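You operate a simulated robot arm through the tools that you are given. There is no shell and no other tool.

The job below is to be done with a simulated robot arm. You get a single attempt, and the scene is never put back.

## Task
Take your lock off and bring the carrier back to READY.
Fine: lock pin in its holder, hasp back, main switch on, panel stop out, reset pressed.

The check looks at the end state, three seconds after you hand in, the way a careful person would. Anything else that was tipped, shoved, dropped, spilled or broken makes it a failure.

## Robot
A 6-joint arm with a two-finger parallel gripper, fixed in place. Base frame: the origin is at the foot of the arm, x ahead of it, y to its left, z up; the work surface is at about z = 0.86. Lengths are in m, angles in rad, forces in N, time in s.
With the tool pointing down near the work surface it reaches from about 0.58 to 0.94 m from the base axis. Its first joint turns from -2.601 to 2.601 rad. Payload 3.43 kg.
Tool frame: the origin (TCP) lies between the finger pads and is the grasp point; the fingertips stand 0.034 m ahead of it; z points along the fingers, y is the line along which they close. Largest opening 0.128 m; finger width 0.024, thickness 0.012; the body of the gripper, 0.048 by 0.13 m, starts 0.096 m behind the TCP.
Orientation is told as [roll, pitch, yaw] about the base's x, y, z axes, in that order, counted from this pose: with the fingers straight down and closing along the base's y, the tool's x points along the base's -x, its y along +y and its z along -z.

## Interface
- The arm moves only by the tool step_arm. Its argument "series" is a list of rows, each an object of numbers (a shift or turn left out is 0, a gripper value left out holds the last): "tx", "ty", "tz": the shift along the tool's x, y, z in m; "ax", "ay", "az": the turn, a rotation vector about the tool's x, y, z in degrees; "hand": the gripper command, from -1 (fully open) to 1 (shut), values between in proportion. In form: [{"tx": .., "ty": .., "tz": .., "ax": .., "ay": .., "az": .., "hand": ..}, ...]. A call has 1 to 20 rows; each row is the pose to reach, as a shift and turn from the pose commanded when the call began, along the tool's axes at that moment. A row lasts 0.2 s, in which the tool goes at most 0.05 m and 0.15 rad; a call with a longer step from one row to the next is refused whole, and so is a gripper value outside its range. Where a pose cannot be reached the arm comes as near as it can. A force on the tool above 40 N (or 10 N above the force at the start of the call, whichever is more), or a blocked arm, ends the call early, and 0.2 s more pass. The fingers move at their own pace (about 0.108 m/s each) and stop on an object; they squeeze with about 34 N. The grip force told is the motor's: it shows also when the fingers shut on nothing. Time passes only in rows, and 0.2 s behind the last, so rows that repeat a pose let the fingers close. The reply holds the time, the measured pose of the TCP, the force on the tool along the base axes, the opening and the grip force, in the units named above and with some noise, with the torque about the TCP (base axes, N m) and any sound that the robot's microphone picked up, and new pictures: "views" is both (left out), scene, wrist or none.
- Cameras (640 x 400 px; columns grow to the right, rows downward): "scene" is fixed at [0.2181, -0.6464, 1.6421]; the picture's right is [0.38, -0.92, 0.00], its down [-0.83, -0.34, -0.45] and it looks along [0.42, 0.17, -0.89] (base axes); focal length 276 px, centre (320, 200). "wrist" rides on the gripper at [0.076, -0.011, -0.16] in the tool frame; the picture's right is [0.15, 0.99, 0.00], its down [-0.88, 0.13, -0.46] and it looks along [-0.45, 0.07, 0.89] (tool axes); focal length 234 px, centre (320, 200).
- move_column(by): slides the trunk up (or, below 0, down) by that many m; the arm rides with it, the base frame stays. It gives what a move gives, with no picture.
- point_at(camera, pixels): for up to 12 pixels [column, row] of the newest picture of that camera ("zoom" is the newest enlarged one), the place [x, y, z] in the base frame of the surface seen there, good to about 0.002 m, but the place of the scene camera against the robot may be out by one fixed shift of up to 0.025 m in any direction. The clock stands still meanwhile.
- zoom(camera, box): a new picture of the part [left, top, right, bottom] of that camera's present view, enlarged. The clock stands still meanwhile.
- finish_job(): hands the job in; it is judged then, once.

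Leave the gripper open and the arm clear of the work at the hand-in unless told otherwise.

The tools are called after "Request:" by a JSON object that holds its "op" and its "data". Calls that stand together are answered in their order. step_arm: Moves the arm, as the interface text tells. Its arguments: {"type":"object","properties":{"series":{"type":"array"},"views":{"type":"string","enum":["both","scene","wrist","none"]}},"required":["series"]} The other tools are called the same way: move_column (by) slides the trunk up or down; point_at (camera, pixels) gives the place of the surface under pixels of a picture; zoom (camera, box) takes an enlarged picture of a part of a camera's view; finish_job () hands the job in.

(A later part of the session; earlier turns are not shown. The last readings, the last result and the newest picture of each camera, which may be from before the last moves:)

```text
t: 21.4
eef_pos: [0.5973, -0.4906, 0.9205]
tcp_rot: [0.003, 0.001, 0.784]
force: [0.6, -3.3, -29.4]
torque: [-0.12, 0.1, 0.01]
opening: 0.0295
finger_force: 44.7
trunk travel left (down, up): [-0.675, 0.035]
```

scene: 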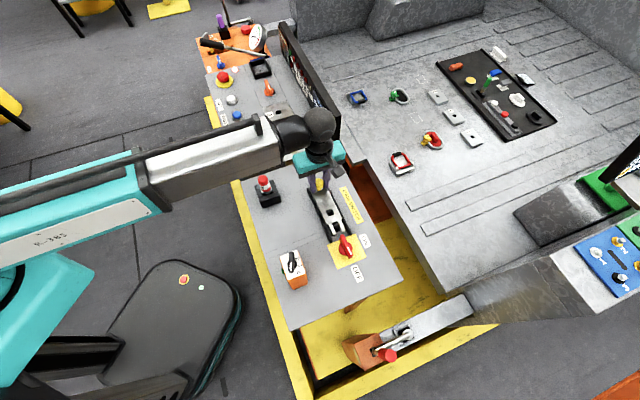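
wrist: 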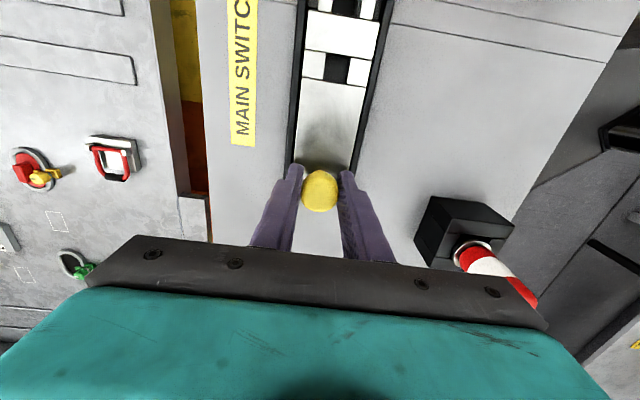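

The hasp slid 46 mm and its fork is off the switch. There is a downward pull of 29 N, so I lower the tool 1.5 mm and ease a little further back to feel for the end stop.

Request:
{"op": "step_arm", "data": {"series": [{"tz": 0.0015}, {"tz": 0.0015, "tx": -0.003}, {"tz": 0.0015, "tx": -0.003}], "views": "none"}}

Request:
{"op": "zoom", "data": {"camera": "wrist", "box": [240, 0, 400, 230]}}

Request:
{"op": "zoom", "data": {"camera": "scene", "box": [290, 150, 390, 280]}}

```text
t: 22.2
eef_pos: [0.5997, -0.4879, 0.9209]
tcp_rot: [0.0, 0.001, 0.785]
force: [4.9, -8.4, -13.6]
torque: [-0.07, 0.02, -0.04]
opening: 0.0294
finger_force: 45.1
trunk travel left (down, up): [-0.675, 0.035]
```

```text
1.74 times, centred on (320, 115) of wrist
```

zoom: 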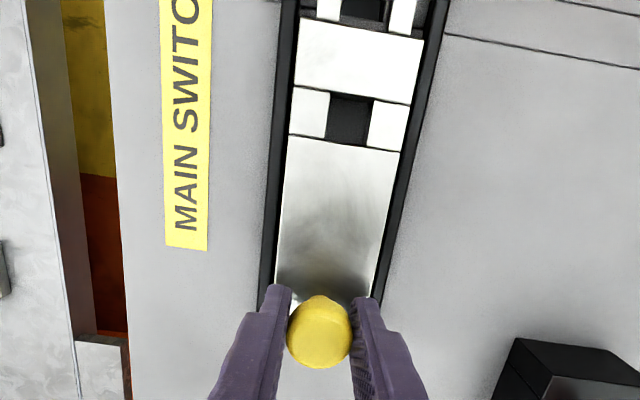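

```text
3.08 times, centred on (340, 215) of scene
```

zoom: 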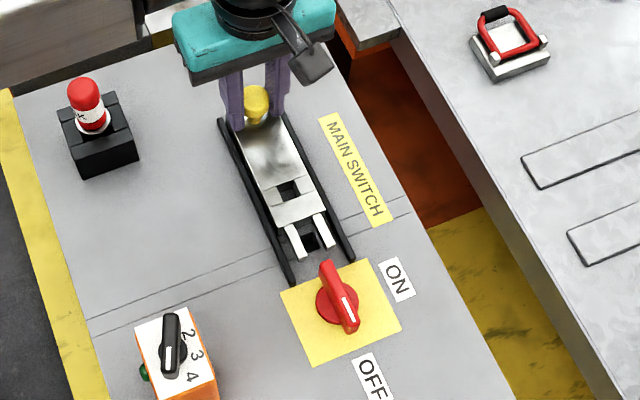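

The hasp is now about 49 mm back with no firm stop yet. I ease it a few millimetres further to find the end.

Request:
{"op": "step_arm", "data": {"series": [{"ty": -0.0005, "tx": -0.003, "tz": 0.001}, {"ty": -0.0005, "tx": -0.006, "tz": 0.001}, {"ty": -0.0005, "tx": -0.006, "tz": 0.001}], "views": "none"}}

```text
t: 23.0
eef_pos: [0.6049, -0.4834, 0.9216]
tcp_rot: [0.0, -0.001, 0.787]
force: [4.5, -6.6, -2.9]
torque: [-0.16, 0.25, -0.12]
opening: 0.0298
finger_force: 44.8
trunk travel left (down, up): [-0.675, 0.035]
```

Request:
{"op": "zoom", "data": {"camera": "wrist", "box": [240, 0, 400, 230]}}

Request:
{"op": "zoom", "data": {"camera": "scene", "box": [290, 150, 390, 280]}}

```text
1.74 times, centred on (320, 115) of wrist
```

zoom: 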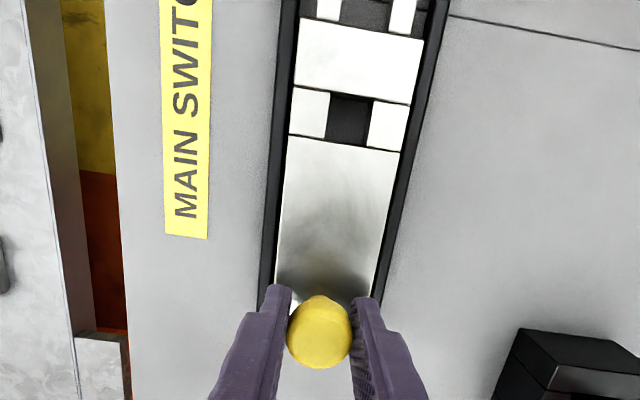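

```text
3.08 times, centred on (340, 215) of scene
```

zoom: 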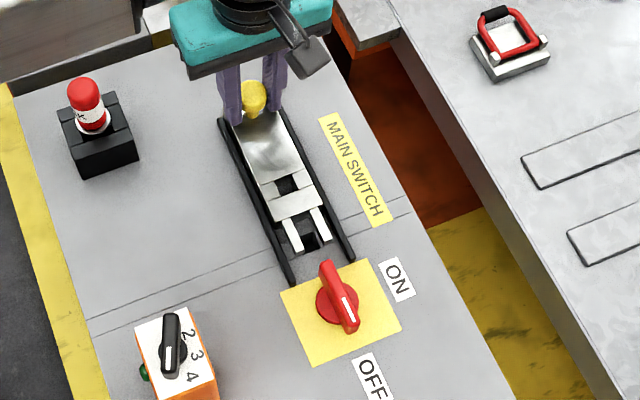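

The slab still follows. I ease back up to 5 mm more.

Request:
{"op": "step_arm", "data": {"series": [{"tx": -0.0025}, {"tx": -0.005}, {"tx": -0.005}], "views": "none"}}

```text
t: 23.8
eef_pos: [0.6074, -0.4813, 0.9215]
tcp_rot: [-0.002, 0.0, 0.783]
force: [3.6, -9.1, 6.6]
torque: [0.0, 0.0, 0.04]
opening: 0.0295
finger_force: 45.0
trunk travel left (down, up): [-0.675, 0.035]
```

Request:
{"op": "step_arm", "data": {"series": [{"tx": -0.0025}, {"tx": -0.005}, {"tx": -0.005}], "views": "none"}}

Request:
{"op": "zoom", "data": {"camera": "wrist", "box": [240, 0, 400, 230]}}

```text
t: 24.6
eef_pos: [0.608, -0.4801, 0.9208]
tcp_rot: [0.001, 0.003, 0.784]
force: [-8.8, -25.5, 13.4]
torque: [-0.08, -0.19, -0.09]
opening: 0.0295
finger_force: 45.5
trunk travel left (down, up): [-0.675, 0.035]
```

```text
1.74 times, centred on (320, 115) of wrist
```

zoom: 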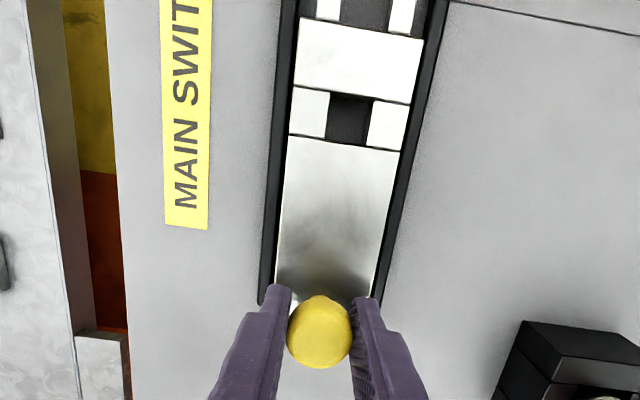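

Now there is a firm stop (24 N): the hasp is fully back after about 60 mm. I relax the pull, open the fingers and rise.

Request:
{"op": "step_arm", "data": {"series": [{"tx": 0.004}, {"tx": 0.004}, {"tx": 0.004, "hand": 0.3}, {"tx": 0.004, "hand": 0}, {"tx": 0.004, "hand": 0}], "views": "none"}}

Request:
{"op": "step_arm", "data": {"series": [{"tz": -0.03}, {"tz": -0.07}, {"tz": -0.11}, {"tz": -0.14}, {"tz": -0.14}], "views": "both"}}

```text
t: 25.8
eef_pos: [0.6075, -0.4809, 0.9204]
tcp_rot: [0.0, -0.001, 0.786]
force: [0.3, -0.8, 0.2]
torque: [0.0, 0.01, -0.01]
opening: 0.0638
finger_force: 0.0
trunk travel left (down, up): [-0.675, 0.035]
```

```text
t: 27.0
eef_pos: [0.6084, -0.4804, 1.0619]
tcp_rot: [0.0, -0.001, 0.785]
force: [-0.4, 0.2, 0.6]
torque: [0.01, -0.01, 0.0]
opening: 0.064
finger_force: 0.0
trunk travel left (down, up): [-0.675, 0.035]
```

scene: 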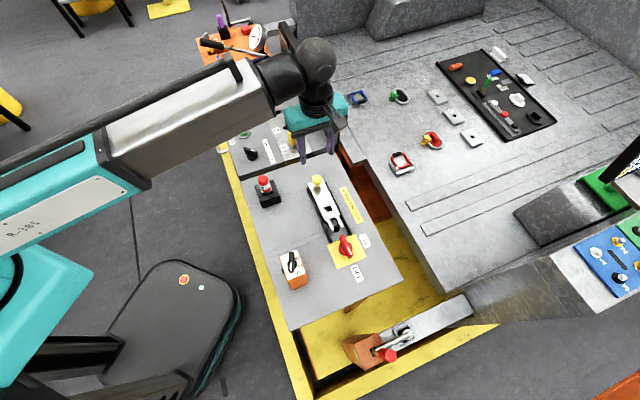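
wrist: 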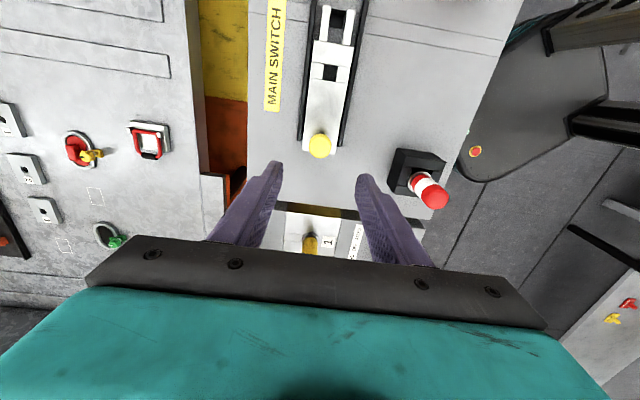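

The hasp is fully back and the pin sits in its holder. Next I go above the switch hub, about (0.4547,-0.6315), at z 1.06.

Request:
{"op": "step_arm", "data": {"series": [{"tx": 0.036, "ty": 0.0003}, {"tx": 0.072, "ty": 0.0006}, {"tx": 0.108, "ty": 0.0009}, {"tx": 0.144, "ty": 0.0011}, {"tx": 0.18, "ty": 0.0014}, {"tx": 0.2151, "ty": 0.0017}, {"tx": 0.2151, "ty": 0.0017}], "views": "wrist"}}

Request:
{"op": "zoom", "data": {"camera": "wrist", "box": [260, 70, 380, 210]}}

```text
t: 28.6
eef_pos: [0.4534, -0.6345, 1.0616]
tcp_rot: [0.0, 0.0, 0.786]
force: [0.6, -0.9, -0.9]
torque: [0.01, 0.02, 0.01]
opening: 0.0642
finger_force: 0.0
trunk travel left (down, up): [-0.675, 0.035]
```

wrist: 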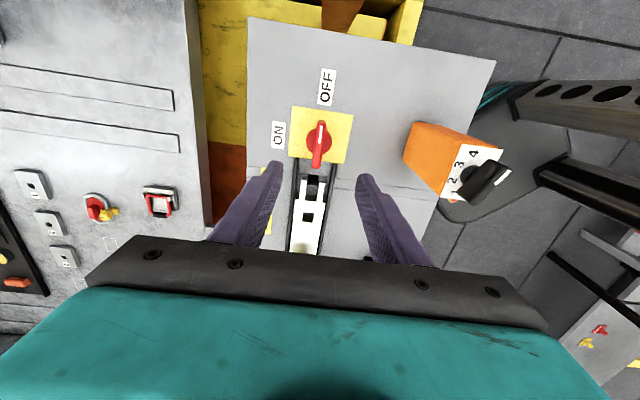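

```text
2.86 times, centred on (320, 140) of wrist
```

zoom: 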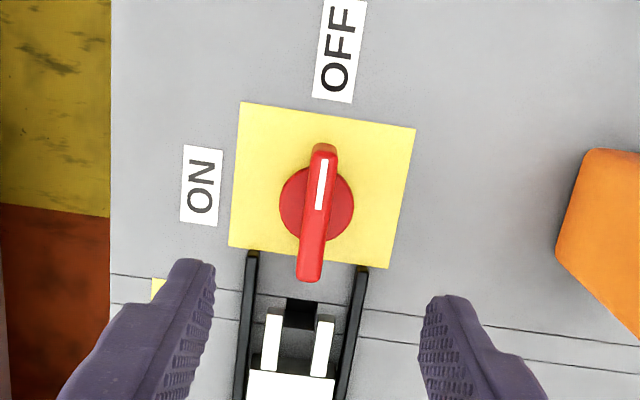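

I measure the disc, the handle's ends and sides, and the nearest pendant edges.

Request:
{"op": "point_at", "data": {"camera": "zoom", "pixels": [[284, 203], [350, 208], [320, 147], [308, 278], [307, 210], [330, 210], [318, 200], [241, 104], [413, 130], [388, 266], [230, 245], [560, 250]]}}

Request:
{"op": "point_at", "data": {"camera": "wrist", "pixels": [[404, 158], [416, 124], [440, 199], [455, 203], [466, 142], [505, 160], [485, 182], [465, 190]]}}

```text
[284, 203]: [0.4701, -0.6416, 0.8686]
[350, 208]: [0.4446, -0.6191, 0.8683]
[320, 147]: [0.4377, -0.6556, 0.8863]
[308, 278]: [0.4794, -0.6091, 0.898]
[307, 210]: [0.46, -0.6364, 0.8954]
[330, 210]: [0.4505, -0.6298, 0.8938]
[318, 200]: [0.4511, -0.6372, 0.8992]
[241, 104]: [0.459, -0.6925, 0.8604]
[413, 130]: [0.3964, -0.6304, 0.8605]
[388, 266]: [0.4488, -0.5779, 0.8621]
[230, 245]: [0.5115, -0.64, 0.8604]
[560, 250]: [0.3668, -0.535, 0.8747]
```

```text
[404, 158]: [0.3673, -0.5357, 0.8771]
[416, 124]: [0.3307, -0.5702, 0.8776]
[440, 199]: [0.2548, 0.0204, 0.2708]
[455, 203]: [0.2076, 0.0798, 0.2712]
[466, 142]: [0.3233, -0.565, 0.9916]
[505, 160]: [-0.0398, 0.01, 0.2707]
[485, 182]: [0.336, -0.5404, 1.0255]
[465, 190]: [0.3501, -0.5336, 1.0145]
```

The hub is at about (0.457,-0.631), and the handle is centred on it, top z 0.898, 11 mm wide. Before gripping, I test in the air whether the tool can turn the needed +90° (OFF to ON) from here.

Request:
{"op": "step_arm", "data": {"series": [{"az": -8.2}, {"az": -16.4}, {"az": -24.6}, {"az": -32.8}, {"az": -41}, {"az": -49.2}, {"az": -57.4}, {"az": -65.6}, {"az": -73.8}, {"az": -82}, {"az": -90}, {"az": -90}], "views": "both"}}

```text
t: 31.2
eef_pos: [0.4582, -0.6288, 1.0604]
tcp_rot: [0.0, 0.001, 2.013]
force: [0.3, 0.2, -0.1]
torque: [0.01, 0.03, 0.02]
opening: 0.064
finger_force: 0.2
out of reach, approached as far as the arm can: row 9, 10, 11, 12
trunk travel left (down, up): [-0.675, 0.035]
```

scene: 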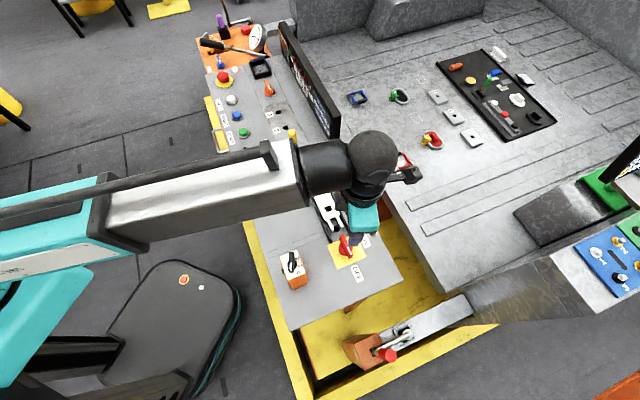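
wrist: 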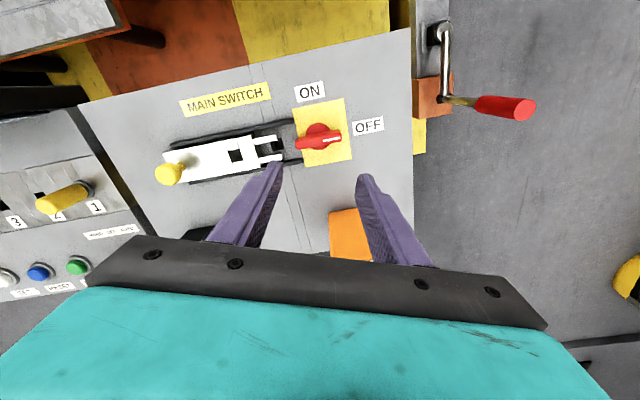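

The turn stops at yaw 2.01 (115°), so the wrist limit blocks +90° from this side. I will grip from the opposite side instead (yaw -135°, turning to -45°). First I turn back.

Request:
{"op": "step_arm", "data": {"series": [{"az": 8.2}, {"az": 16.4}, {"az": 24.6}, {"az": 32.8}, {"az": 41}, {"az": 49.2}, {"az": 57.4}, {"az": 65.6}, {"az": 73.8}, {"az": 82}, {"az": 90}, {"az": 98}, {"az": 106}, {"az": 114}, {"az": 122}, {"az": 130}, {"az": 138}, {"az": 138}], "views": "none"}}

```text
t: 35.0
eef_pos: [0.4547, -0.6306, 1.0611]
tcp_rot: [-0.002, 0.002, -0.397]
force: [-0.1, -0.8, 0.0]
torque: [0.01, -0.01, -0.02]
opening: 0.0641
finger_force: 0.1
trunk travel left (down, up): [-0.675, 0.035]
```

Now at yaw -22.7°. I turn a further 112.3° to reach -135°.

Request:
{"op": "step_arm", "data": {"series": [{"az": 8.1}, {"az": 16.2}, {"az": 24.3}, {"az": 32.4}, {"az": 40.5}, {"az": 48.6}, {"az": 56.7}, {"az": 64.8}, {"az": 72.9}, {"az": 81}, {"az": 89.1}, {"az": 97.2}, {"az": 105.3}, {"az": 112.3}, {"az": 112.3}], "views": "both"}}

```text
t: 38.2
eef_pos: [0.4543, -0.6316, 1.0593]
tcp_rot: [-0.002, -0.001, -2.356]
force: [-0.1, -0.1, -0.2]
torque: [0.0, 0.0, -0.01]
opening: 0.064
finger_force: 0.1
trunk travel left (down, up): [-0.675, 0.035]
```

scene: 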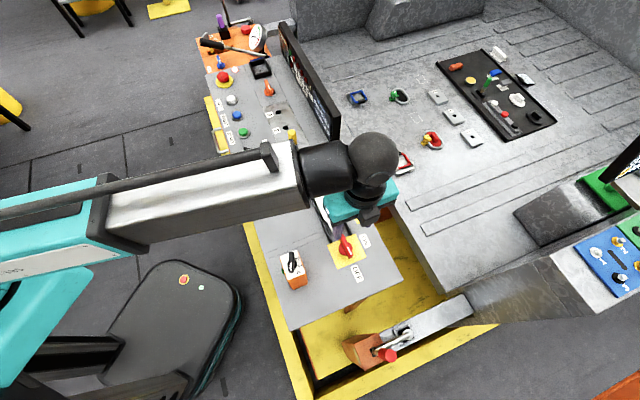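
wrist: 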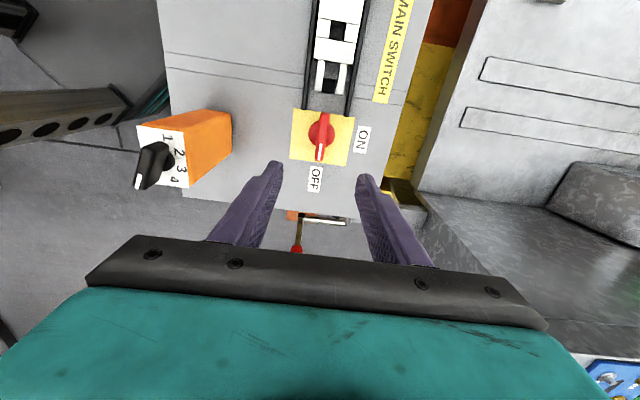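

Yaw -135° reached. I re-measure the handle from this side.

Request:
{"op": "zoom", "data": {"camera": "wrist", "box": [270, 80, 380, 200]}}

```text
3.33 times, centred on (325, 140) of wrist
```

zoom: 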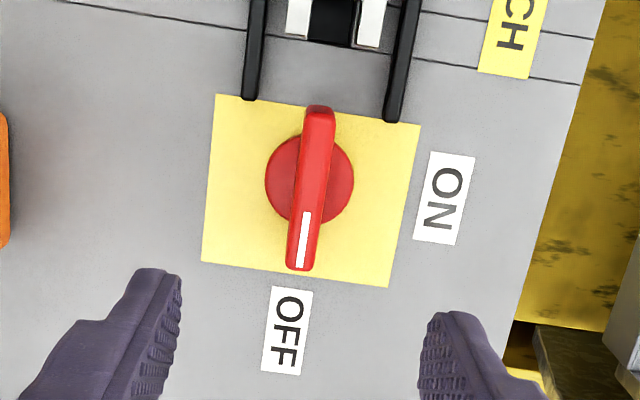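

Request:
{"op": "point_at", "data": {"camera": "zoom", "pixels": [[267, 180], [351, 185], [318, 110], [297, 265], [297, 190], [325, 190], [311, 190], [250, 96], [391, 118], [310, 150], [290, 210], [340, 210]]}}

```text
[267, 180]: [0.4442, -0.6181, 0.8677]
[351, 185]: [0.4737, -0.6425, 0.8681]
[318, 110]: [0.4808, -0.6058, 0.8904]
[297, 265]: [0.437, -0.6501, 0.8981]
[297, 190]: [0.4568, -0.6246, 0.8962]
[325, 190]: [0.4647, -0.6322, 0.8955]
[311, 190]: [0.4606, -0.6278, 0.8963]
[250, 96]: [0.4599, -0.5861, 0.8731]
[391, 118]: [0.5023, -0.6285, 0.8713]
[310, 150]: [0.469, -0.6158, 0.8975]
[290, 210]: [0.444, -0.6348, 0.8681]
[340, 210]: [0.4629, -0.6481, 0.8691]
```

Hub (0.4586,-0.6304), handle along the slide line, OFF-pointing. I lower over the handle to TCP z 0.908 (fingertips at 0.874, above the disc at 0.868).

Request:
{"op": "step_arm", "data": {"series": [{"tx": 0.003, "ty": 0.002, "tz": 0.04}, {"tx": 0.003, "ty": 0.002, "tz": 0.08}, {"tx": 0.003, "ty": 0.002, "tz": 0.12}, {"tx": 0.003, "ty": 0.002, "tz": 0.14}, {"tx": 0.003, "ty": 0.002, "tz": 0.152}, {"tx": 0.003, "ty": 0.002, "tz": 0.152}], "views": "both"}}

Request:
{"op": "zoom", "data": {"camera": "wrist", "box": [230, 100, 410, 260]}}

```text
t: 39.6
eef_pos: [0.4585, -0.6313, 0.9096]
tcp_rot: [0.001, -0.003, -2.356]
force: [0.3, -0.4, 0.0]
torque: [0.04, 0.02, -0.01]
opening: 0.064
finger_force: 0.0
trunk travel left (down, up): [-0.675, 0.035]
```

scene: 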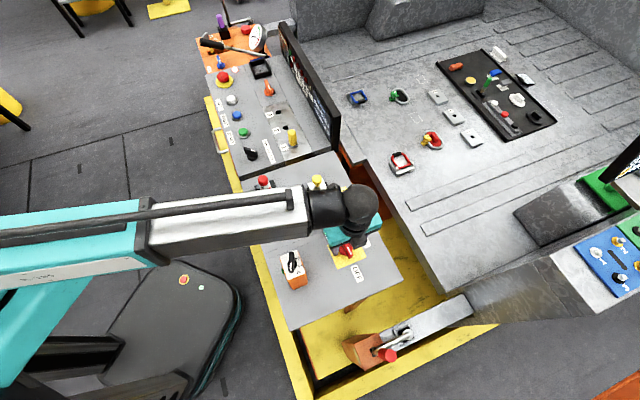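
wrist: 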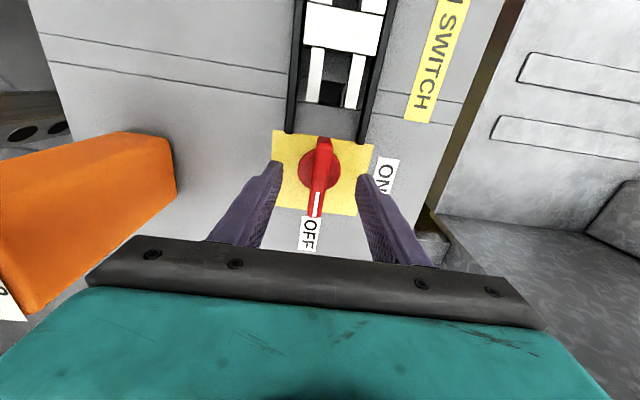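

```text
2.50 times, centred on (320, 180) of wrist
```

zoom: 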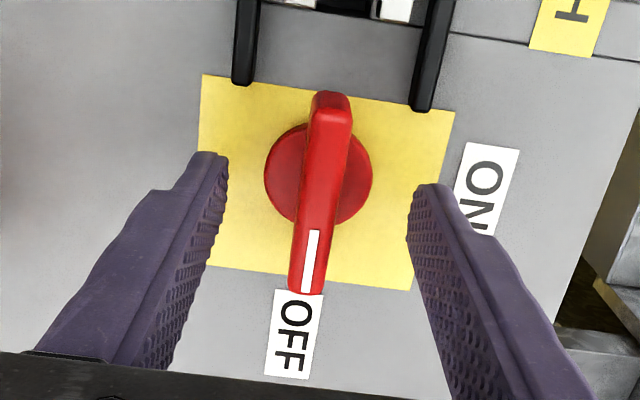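

The handle is centred between the fingers. I close on it.

Request:
{"op": "step_arm", "data": {"series": [{"hand": 1}, {"hand": 1}, {"hand": 1}, {"hand": 1}], "views": "none"}}

```text
t: 40.6
eef_pos: [0.4588, -0.6307, 0.9096]
tcp_rot: [-0.001, -0.004, -2.355]
force: [-5.8, 6.9, -4.2]
torque: [-0.13, 0.13, -0.08]
opening: 0.0128
finger_force: 45.4
trunk travel left (down, up): [-0.675, 0.035]
```

The handle is gripped (13 mm). I turn it the first 30° toward ON and check the forces.

Request:
{"op": "step_arm", "data": {"series": [{"ty": -0.0005, "az": -6}, {"ty": -0.0005, "az": -12}, {"ty": -0.0005, "az": -18}, {"ty": -0.0005, "az": -24}, {"ty": -0.0005, "az": -30}], "views": "wrist"}}

```text
t: 41.8
eef_pos: [0.4581, -0.6314, 0.9093]
tcp_rot: [0.0, -0.004, -1.832]
force: [1.1, -4.8, 1.3]
torque: [0.73, 0.17, -2.37]
opening: 0.027
finger_force: 45.4
trunk travel left (down, up): [-0.675, 0.035]
```

wrist: 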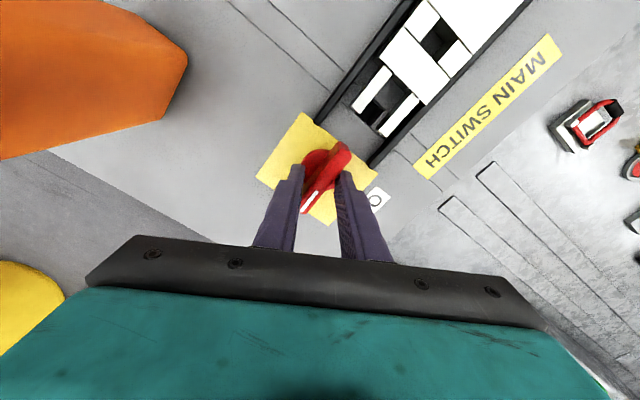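

The fingers were forced open to 27 mm and torque is 2.4 N m: the handle resists. I look closely at the handle's angle.

Request:
{"op": "zoom", "data": {"camera": "wrist", "box": [240, 90, 400, 250]}}

Request:
{"op": "zoom", "data": {"camera": "scene", "box": [300, 190, 400, 290]}}

```text
2.50 times, centred on (320, 170) of wrist
```

zoom: 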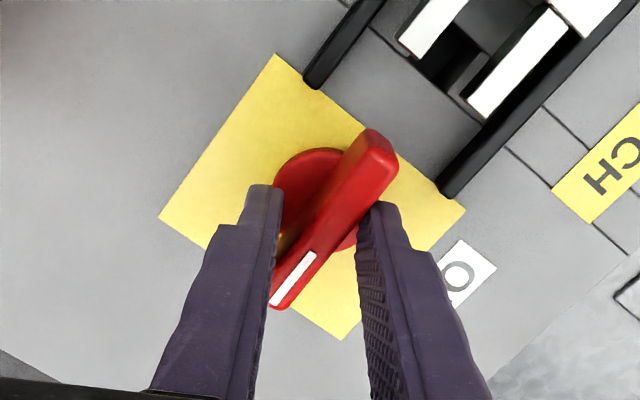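

```text
4.00 times, centred on (350, 240) of scene
```

zoom: 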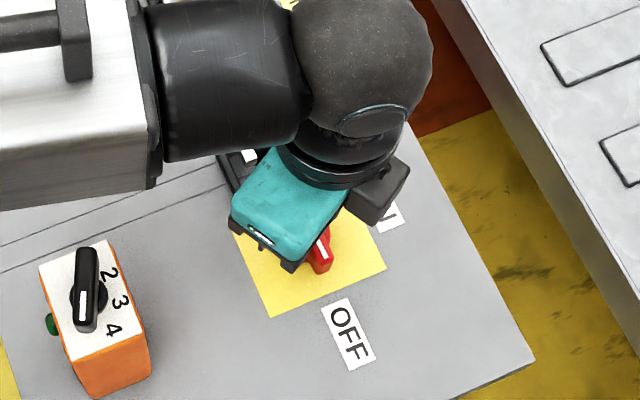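

The handle has not moved at all; the fingers only rode up its sides. I turn back to align with the handle, keeping the grip, to release the strain.

Request:
{"op": "step_arm", "data": {"series": [{"az": 6}, {"az": 12}, {"az": 18}, {"az": 24}, {"az": 30}, {"az": 30}], "views": "none"}}

```text
t: 43.2
eef_pos: [0.459, -0.63, 0.9085]
tcp_rot: [0.001, -0.001, -2.354]
force: [4.9, -3.3, 3.1]
torque: [0.16, -0.36, -0.03]
opening: 0.0133
finger_force: 45.2
trunk travel left (down, up): [-0.675, 0.035]
```

Aligned again. I try a small 4° turn toward ON and read the torque.

Request:
{"op": "step_arm", "data": {"series": [{"az": -2}, {"az": -4}, {"az": -4}, {"az": -4}], "views": "wrist"}}

Request:
{"op": "zoom", "data": {"camera": "wrist", "box": [270, 110, 380, 230]}}

```text
t: 44.2
eef_pos: [0.458, -0.6308, 0.9087]
tcp_rot: [0.0, -0.002, -2.285]
force: [9.2, -1.6, 5.3]
torque: [-0.16, -0.05, -1.22]
opening: 0.0141
finger_force: 45.1
trunk travel left (down, up): [-0.675, 0.035]
```

wrist: 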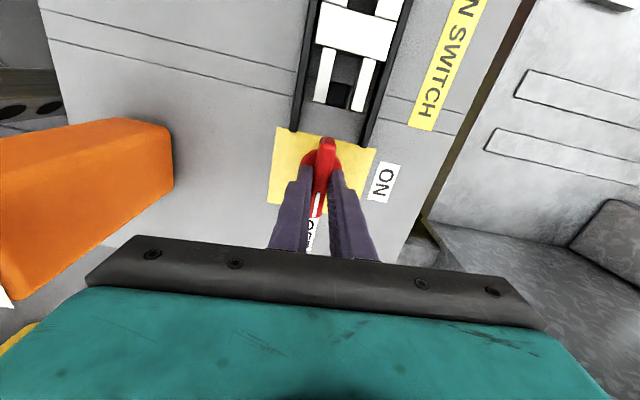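

```text
3.33 times, centred on (325, 170) of wrist
```

zoom: 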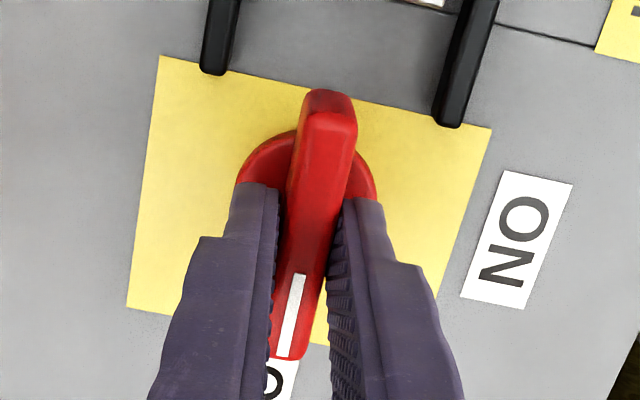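

The handle resists at 1.2 N m. I measure its exact angle with points along its top ridge and along a rail.

Request:
{"op": "point_at", "data": {"camera": "zoom", "pixels": [[330, 115], [322, 170], [315, 210], [300, 278], [282, 354], [305, 276], [277, 354], [303, 115], [355, 118], [468, 30], [448, 122], [488, 130]]}}

```text
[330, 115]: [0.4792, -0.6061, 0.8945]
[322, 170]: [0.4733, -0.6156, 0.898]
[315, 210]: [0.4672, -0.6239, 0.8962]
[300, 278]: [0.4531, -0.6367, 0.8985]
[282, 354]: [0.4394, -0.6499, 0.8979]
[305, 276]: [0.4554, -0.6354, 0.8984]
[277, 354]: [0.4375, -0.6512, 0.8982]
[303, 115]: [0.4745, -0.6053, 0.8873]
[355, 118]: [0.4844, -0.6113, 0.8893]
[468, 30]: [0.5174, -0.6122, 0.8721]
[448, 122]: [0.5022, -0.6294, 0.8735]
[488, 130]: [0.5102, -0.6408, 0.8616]
```

The handle is still at 45° (unmoved). For information I test a small turn the other way, 4° past alignment, and read the torque.

Request:
{"op": "step_arm", "data": {"series": [{"az": 2}, {"az": 4}, {"az": 6}, {"az": 8}, {"az": 8}], "views": "none"}}

```text
t: 45.4
eef_pos: [0.4579, -0.6316, 0.9089]
tcp_rot: [0.002, -0.002, -2.424]
force: [9.0, -7.8, 10.8]
torque: [-0.17, 0.12, -0.02]
opening: 0.0128
finger_force: 45.3
trunk travel left (down, up): [-0.675, 0.035]
```

The torque is now near zero and the opening is smallest. I look at the handle's angle here.

Request:
{"op": "zoom", "data": {"camera": "wrist", "box": [270, 110, 380, 230]}}

```text
3.33 times, centred on (325, 170) of wrist
```

zoom: 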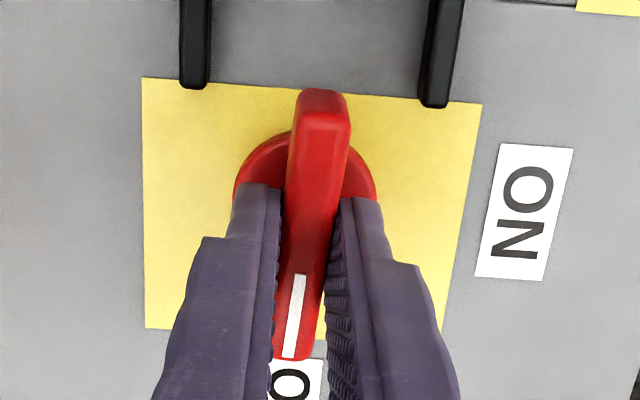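

The handle did follow the gripper a few degrees clockwise with no torque, while anticlockwise it is blocked hard. I test a further 12° clockwise, slowly, watching torque and opening.

Request:
{"op": "step_arm", "data": {"series": [{"az": 3}, {"az": 6}, {"az": 9}, {"az": 12}, {"az": 12}], "views": "wrist"}}

Request:
{"op": "zoom", "data": {"camera": "wrist", "box": [250, 90, 400, 240]}}

```text
t: 46.6
eef_pos: [0.4583, -0.6298, 0.9087]
tcp_rot: [-0.001, -0.001, -2.636]
force: [8.0, -5.6, 8.8]
torque: [-0.59, 0.62, -0.03]
opening: 0.0127
finger_force: 45.1
trunk travel left (down, up): [-0.675, 0.035]
```

wrist: 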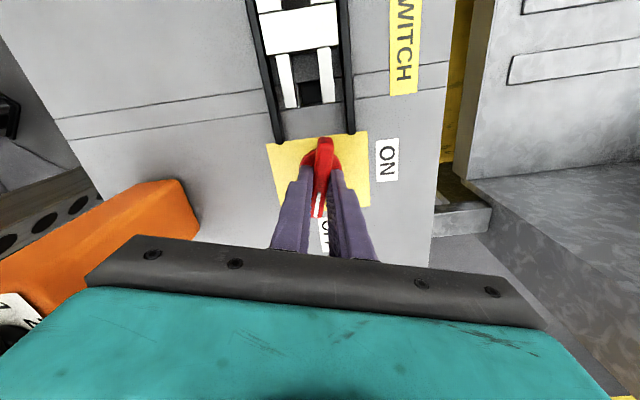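

```text
2.67 times, centred on (325, 165) of wrist
```

zoom: 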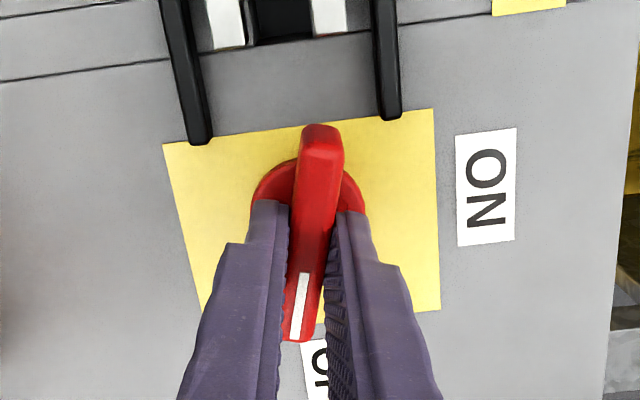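

The handle turns freely clockwise with no torque about z, so its stop is on the anticlockwise side. I continue clockwise 20° more with a small relief of the side load, watching for a stop, sound or display change.

Request:
{"op": "step_arm", "data": {"series": [{"ty": 0.0007, "tz": -0.001, "az": 5}, {"ty": 0.0007, "tz": -0.001, "az": 10}, {"ty": 0.0007, "tz": -0.001, "az": 15}, {"ty": 0.0007, "tz": -0.001, "az": 20}, {"ty": 0.0007, "tz": -0.001, "az": 20}], "views": "none"}}

```text
t: 47.8
eef_pos: [0.4584, -0.6299, 0.9091]
tcp_rot: [-0.004, -0.002, -2.985]
force: [-1.6, 10.6, -12.4]
torque: [-0.05, -0.92, 0.03]
opening: 0.0127
finger_force: 45.1
trunk travel left (down, up): [-0.675, 0.035]
```

Still free (36° so far). I continue another 25° clockwise.

Request:
{"op": "step_arm", "data": {"series": [{"ty": -0.0005, "tz": 0.0007, "az": 5}, {"ty": -0.0005, "tz": 0.0007, "az": 10}, {"ty": -0.0005, "tz": 0.0007, "az": 15}, {"ty": -0.0005, "tz": 0.0007, "az": 20}, {"ty": -0.0005, "tz": 0.0007, "az": 25}, {"ty": -0.0005, "tz": 0.0007, "az": 25}], "views": "wrist"}}

Request:
{"op": "zoom", "data": {"camera": "wrist", "box": [250, 90, 400, 240]}}

```text
t: 49.2
eef_pos: [0.4565, -0.6301, 0.909]
tcp_rot: [-0.001, -0.003, 2.864]
force: [-0.6, 16.2, -15.9]
torque: [0.24, -0.35, 0.03]
opening: 0.0129
finger_force: 45.0
trunk travel left (down, up): [-0.675, 0.035]
```

wrist: 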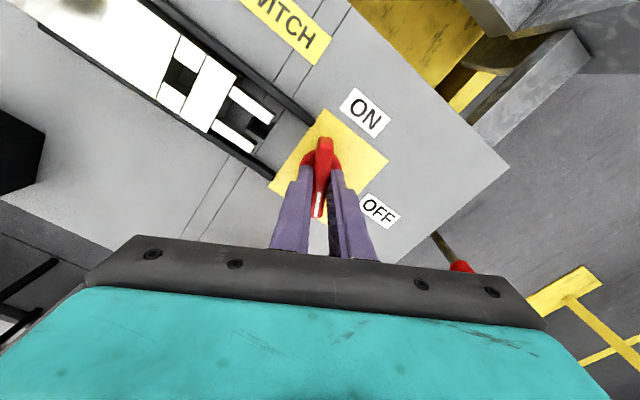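

```text
2.67 times, centred on (325, 165) of wrist
```

zoom: 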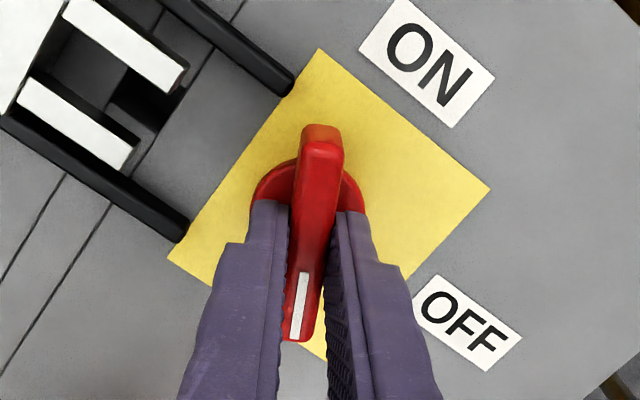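

The handle is now 61° clockwise; its broad unmarked end is swinging toward the ON label. I continue in small steps up to 26° more (near the wrist's limit).

Request:
{"op": "step_arm", "data": {"series": [{"ty": -0.0007, "tz": 0.001, "az": 5}, {"ty": -0.0007, "tz": 0.001, "az": 10}, {"ty": -0.0007, "tz": 0.001, "az": 15}, {"ty": -0.0007, "tz": 0.001, "az": 20}, {"ty": -0.0007, "tz": 0.001, "az": 25}, {"ty": -0.0007, "tz": 0.001, "az": 25}], "views": "both"}}

Request:
{"op": "zoom", "data": {"camera": "wrist", "box": [250, 90, 400, 240]}}

```text
t: 50.6
eef_pos: [0.4581, -0.6284, 0.9088]
tcp_rot: [0.002, 0.0, 2.427]
force: [1.1, 8.9, 8.2]
torque: [1.32, 0.8, -0.05]
opening: 0.013
finger_force: 45.1
trunk travel left (down, up): [-0.675, 0.035]
```

scene: 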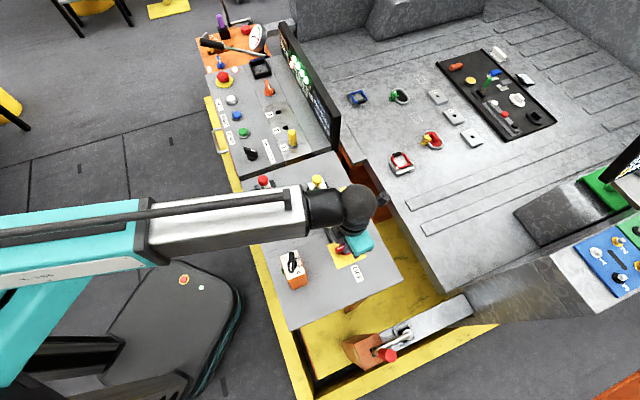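
wrist: 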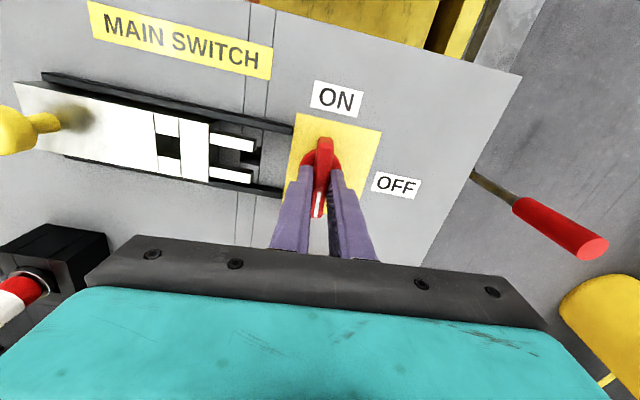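

```text
2.67 times, centred on (325, 165) of wrist
```

zoom: 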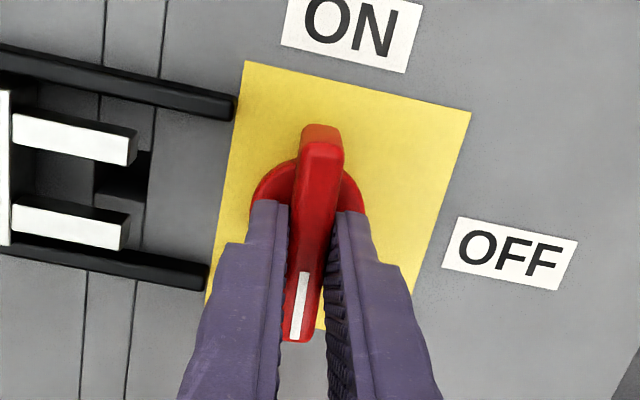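

The lamps on the display at scene (295,62) have changed. I enlarge the display.

Request:
{"op": "zoom", "data": {"camera": "scene", "box": [270, 20, 345, 140]}}

Request:
{"op": "zoom", "data": {"camera": "scene", "box": [195, 40, 300, 160]}}

```text
3.33 times, centred on (308, 80) of scene
```

zoom: 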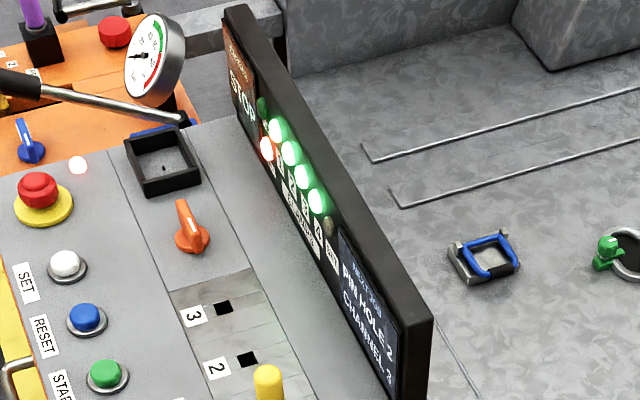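

```text
3.33 times, centred on (248, 100) of scene
```

zoom: 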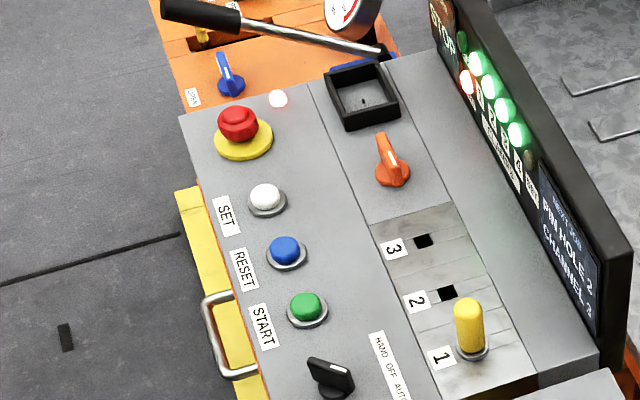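

The display now shows STOP and the lamps 1–4 are green: power is on, so clockwise was right. I turn the last few degrees to find the end stop, if the wrist allows.

Request:
{"op": "step_arm", "data": {"series": [{"ty": -0.0003, "tz": -0.0005, "az": 2}, {"ty": -0.0003, "tz": -0.0005, "az": 4}, {"ty": -0.0003, "tz": -0.0005, "az": 4}], "views": "none"}}

```text
t: 51.4
eef_pos: [0.4588, -0.6283, 0.9099]
tcp_rot: [0.002, -0.002, 2.358]
force: [-5.4, 16.1, -0.6]
torque: [-0.34, -0.98, 0.04]
opening: 0.0128
finger_force: 44.9
trunk travel left (down, up): [-0.675, 0.035]
```

The handle is now at 90° with the unmarked end at ON. I feel for the stop with 3° more.

Request:
{"op": "step_arm", "data": {"series": [{"ty": -0.0004, "az": 1.5}, {"ty": -0.0004, "az": 3}, {"ty": -0.0004, "az": 3}], "views": "none"}}

```text
t: 52.2
eef_pos: [0.4581, -0.6285, 0.9096]
tcp_rot: [0.002, -0.002, 2.305]
force: [-9.3, 11.6, -6.4]
torque: [0.25, -0.55, 1.16]
opening: 0.0132
finger_force: 45.3
trunk travel left (down, up): [-0.675, 0.035]
```

The stop is felt (1.2 N m) at 90°: the main switch is fully on. I turn back 3° to unload — no, only to relax the grip strain about the stop — then open and rise.

Request:
{"op": "step_arm", "data": {"series": [{"az": -2.5}, {"az": -2.5}, {"az": -2.5, "hand": 0.5}, {"az": -2.5, "hand": 0}, {"az": -2.5, "hand": 0}], "views": "wrist"}}

Request:
{"op": "zoom", "data": {"camera": "wrist", "box": [250, 90, 400, 240]}}

```text
t: 53.4
eef_pos: [0.4588, -0.6291, 0.9088]
tcp_rot: [0.001, -0.001, 2.349]
force: [-0.8, 0.4, 0.2]
torque: [-0.01, -0.01, -0.01]
opening: 0.0639
finger_force: 0.1
trunk travel left (down, up): [-0.675, 0.035]
```

wrist: 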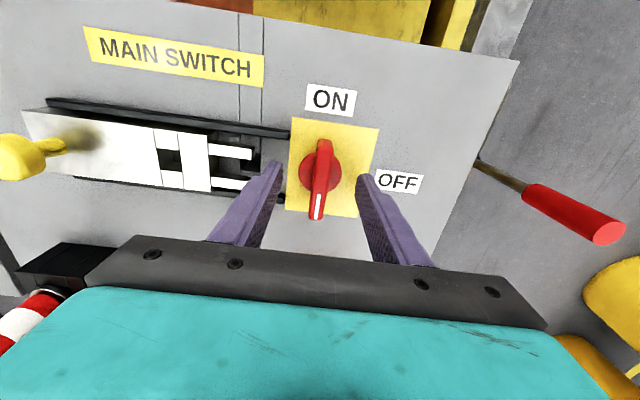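

```text
2.67 times, centred on (325, 165) of wrist
```

zoom: 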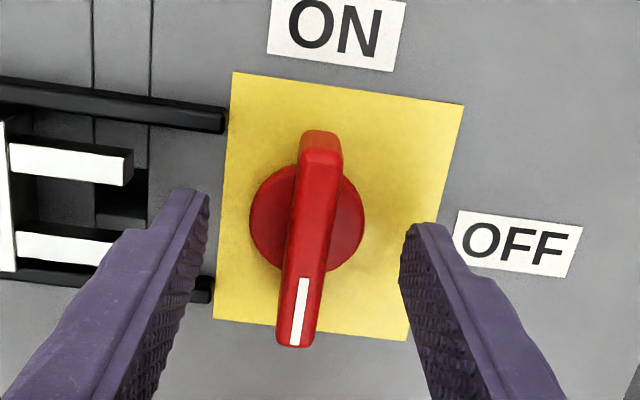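

The switch is on. I lift straight up to z 1.10, and meanwhile measure things around the panel stop (lever, lamp, tray) from the scene camera.

Request:
{"op": "step_arm", "data": {"series": [{"tz": -0.03}, {"tz": -0.07}, {"tz": -0.11}, {"tz": -0.15}, {"tz": -0.19}, {"tz": -0.19}], "views": "both"}}

Request:
{"op": "point_at", "data": {"camera": "scene", "pixels": [[222, 74], [222, 83], [267, 56], [240, 50], [225, 46], [208, 42], [220, 62], [236, 70], [256, 38], [262, 68], [232, 99], [320, 110]]}}

Request:
{"op": "zoom", "data": {"camera": "scene", "box": [195, 20, 275, 110]}}

```text
t: 54.8
eef_pos: [0.4591, -0.6275, 1.0995]
tcp_rot: [0.0, 0.001, 2.349]
force: [-0.1, -0.3, -0.3]
torque: [0.0, 0.02, -0.01]
opening: 0.0641
finger_force: 0.2
trunk travel left (down, up): [-0.675, 0.035]
```

scene: 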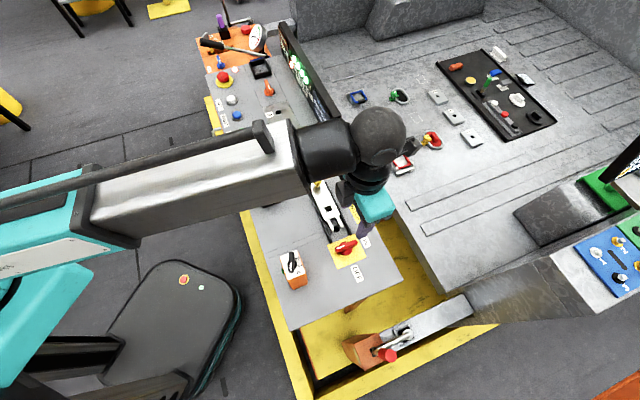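
wrist: 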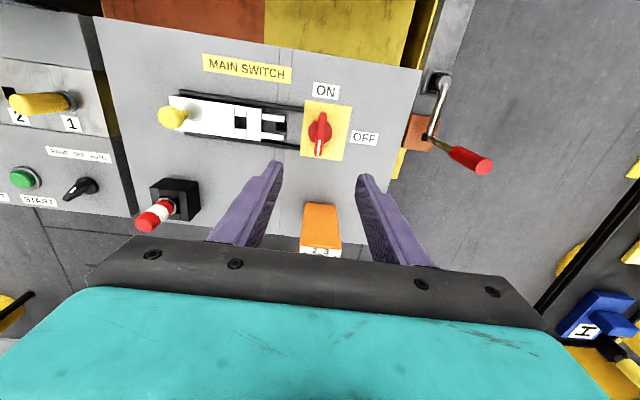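

```text
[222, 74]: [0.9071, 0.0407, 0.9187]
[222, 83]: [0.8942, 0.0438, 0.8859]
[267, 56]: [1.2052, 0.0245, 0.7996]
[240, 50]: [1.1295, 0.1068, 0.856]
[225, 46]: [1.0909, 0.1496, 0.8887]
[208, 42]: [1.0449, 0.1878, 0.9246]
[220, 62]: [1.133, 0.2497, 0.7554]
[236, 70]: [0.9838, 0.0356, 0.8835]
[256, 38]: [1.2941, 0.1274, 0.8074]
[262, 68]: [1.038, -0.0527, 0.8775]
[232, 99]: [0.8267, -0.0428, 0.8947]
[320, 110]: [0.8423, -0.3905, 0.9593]
```

```text
4.44 times, centred on (235, 65) of scene
```

zoom: 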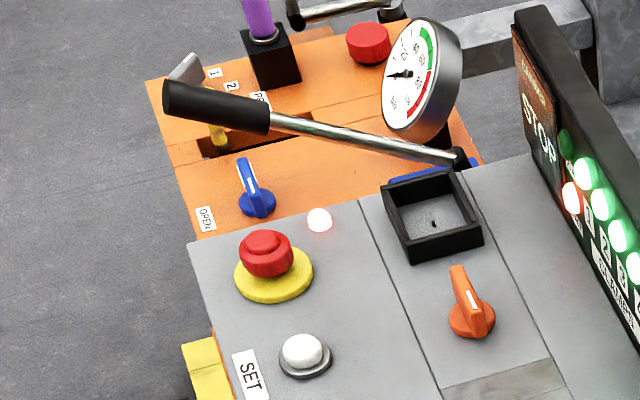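

The display shows STOP with lamps lit. The lever behind the stop is at x > 1.04, well away. I now travel at z 1.10→1.05 to above the panel stop (0.9005, 0.025), turning the tool back from its limit on the way.

Request:
{"op": "step_arm", "data": {"series": [{"tx": -0.0077, "ty": -0.0386, "tz": 0.0, "az": -8}, {"tx": -0.0155, "ty": -0.0772, "tz": 0.0, "az": -16}, {"tx": -0.0232, "ty": -0.1159, "tz": 0.0, "az": -24}, {"tx": -0.0309, "ty": -0.1545, "tz": 0.0, "az": -32}, {"tx": -0.0387, "ty": -0.1931, "tz": 0.0, "az": -40}, {"tx": -0.0464, "ty": -0.2317, "tz": 0.0, "az": -48}, {"tx": -0.0541, "ty": -0.2703, "tz": 0.0, "az": -56}, {"tx": -0.0619, "ty": -0.309, "tz": 0.0, "az": -64}, {"tx": -0.0696, "ty": -0.3476, "tz": 0.0, "az": -72}, {"tx": -0.0774, "ty": -0.3862, "tz": 0.0, "az": -80}, {"tx": -0.0851, "ty": -0.4248, "tz": 0.005, "az": -88}, {"tx": -0.0928, "ty": -0.4634, "tz": 0.01, "az": -96}, {"tx": -0.1006, "ty": -0.5021, "tz": 0.015, "az": -104}, {"tx": -0.1083, "ty": -0.5407, "tz": 0.02, "az": -112}, {"tx": -0.116, "ty": -0.5793, "tz": 0.025, "az": -120}, {"tx": -0.1238, "ty": -0.6179, "tz": 0.03, "az": -128}, {"tx": -0.1315, "ty": -0.6565, "tz": 0.035, "az": -136}, {"tx": -0.1392, "ty": -0.6952, "tz": 0.04, "az": -144}, {"tx": -0.147, "ty": -0.7338, "tz": 0.045, "az": -152}, {"tx": -0.1547, "ty": -0.7724, "tz": 0.05, "az": -160}], "views": "both"}}

```text
t: 59.0
eef_pos: [0.9021, 0.0218, 1.0486]
tcp_rot: [-0.003, 0.0, -1.139]
force: [-1.1, 0.0, 0.6]
torque: [0.0, 0.02, -0.01]
opening: 0.064
finger_force: 0.0
trunk travel left (down, up): [-0.675, 0.035]
```

scene: 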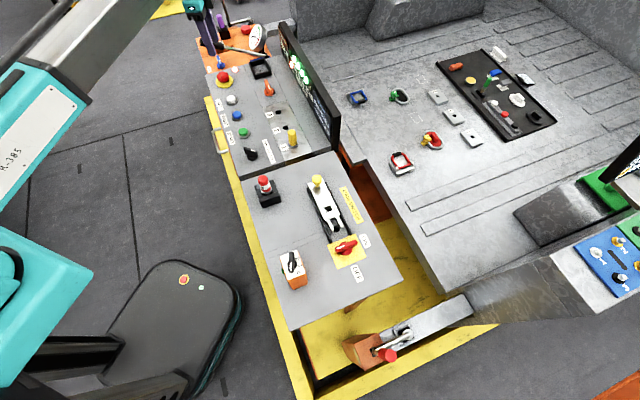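
wrist: 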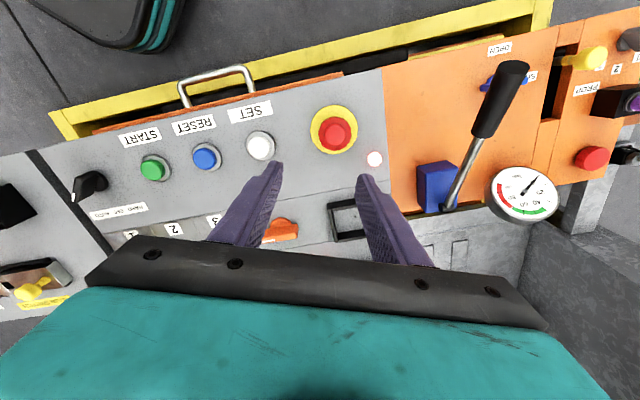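

I see the panel stop at wrist (334,132). I enlarge the stop and buttons, and also take the scene view of the main switch to confirm it.

Request:
{"op": "zoom", "data": {"camera": "wrist", "box": [290, 90, 400, 190]}}

Request:
{"op": "zoom", "data": {"camera": "wrist", "box": [120, 90, 320, 230]}}

Request:
{"op": "zoom", "data": {"camera": "scene", "box": [240, 150, 400, 310]}}

Request:
{"op": "zoom", "data": {"camera": "scene", "box": [200, 15, 300, 105]}}

```text
4.00 times, centred on (345, 140) of wrist
```

zoom: 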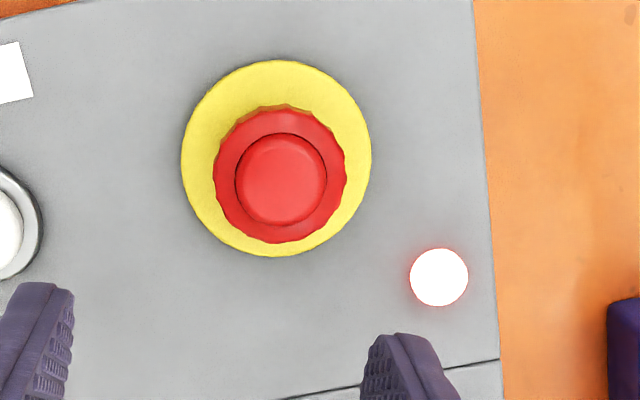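

```text
2.86 times, centred on (220, 160) of wrist
```

zoom: 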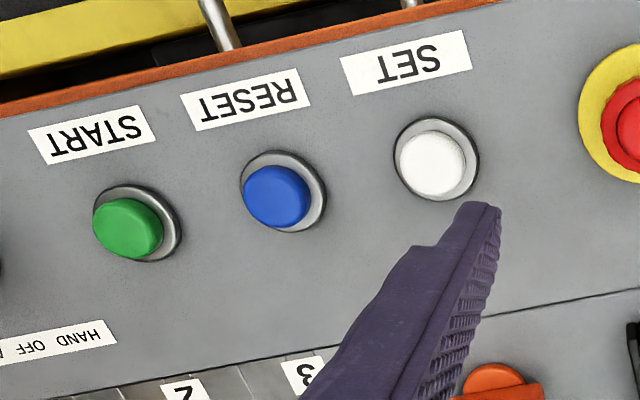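

```text
2.50 times, centred on (320, 230) of scene
```

zoom: 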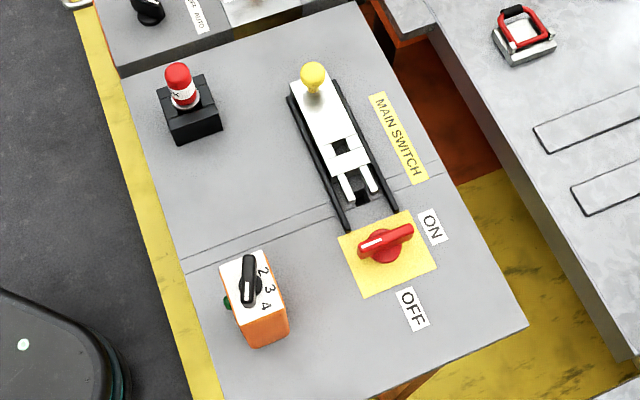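

```text
4.44 times, centred on (250, 60) of scene
```

zoom: 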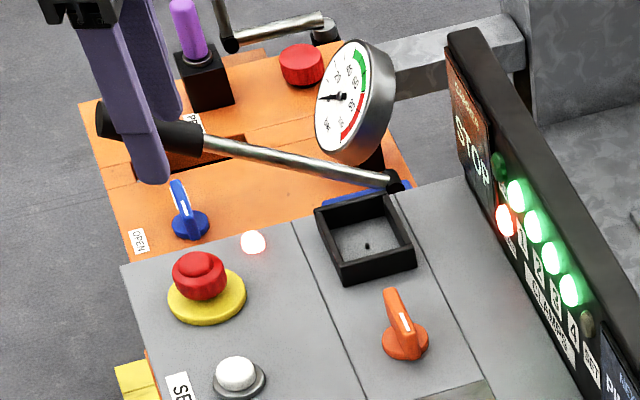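

The stop has a fluted mushroom head (twist or pull type). I measure its heights and diameters, and those of the reset button.

Request:
{"op": "point_at", "data": {"camera": "wrist", "pixels": [[335, 135], [325, 135], [346, 135], [335, 124], [335, 146], [321, 137], [350, 137], [334, 152], [313, 125], [355, 150], [373, 159], [310, 110]]}}

Request:
{"op": "point_at", "data": {"camera": "wrist", "pixels": [[205, 158], [198, 158], [212, 158], [205, 151], [205, 164], [213, 148], [260, 146], [152, 169], [230, 150], [280, 229], [380, 190], [430, 185]]}}

```text
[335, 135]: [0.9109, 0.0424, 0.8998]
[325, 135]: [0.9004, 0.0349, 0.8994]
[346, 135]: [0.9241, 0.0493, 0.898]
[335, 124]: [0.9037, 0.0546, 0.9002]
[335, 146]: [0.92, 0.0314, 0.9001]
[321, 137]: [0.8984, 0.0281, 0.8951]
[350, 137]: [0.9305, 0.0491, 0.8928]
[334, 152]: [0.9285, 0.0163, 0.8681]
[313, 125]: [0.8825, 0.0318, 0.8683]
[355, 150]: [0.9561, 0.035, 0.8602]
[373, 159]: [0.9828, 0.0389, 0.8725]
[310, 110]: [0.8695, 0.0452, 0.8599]
```

```text
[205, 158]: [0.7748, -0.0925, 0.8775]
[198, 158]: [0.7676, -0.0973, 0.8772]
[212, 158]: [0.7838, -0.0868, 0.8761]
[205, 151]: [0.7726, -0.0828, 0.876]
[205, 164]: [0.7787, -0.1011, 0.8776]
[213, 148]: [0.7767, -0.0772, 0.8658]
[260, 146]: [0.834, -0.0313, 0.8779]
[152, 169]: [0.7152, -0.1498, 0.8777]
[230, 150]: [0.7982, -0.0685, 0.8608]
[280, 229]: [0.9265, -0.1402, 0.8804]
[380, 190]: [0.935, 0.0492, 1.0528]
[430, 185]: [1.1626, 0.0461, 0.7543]
```

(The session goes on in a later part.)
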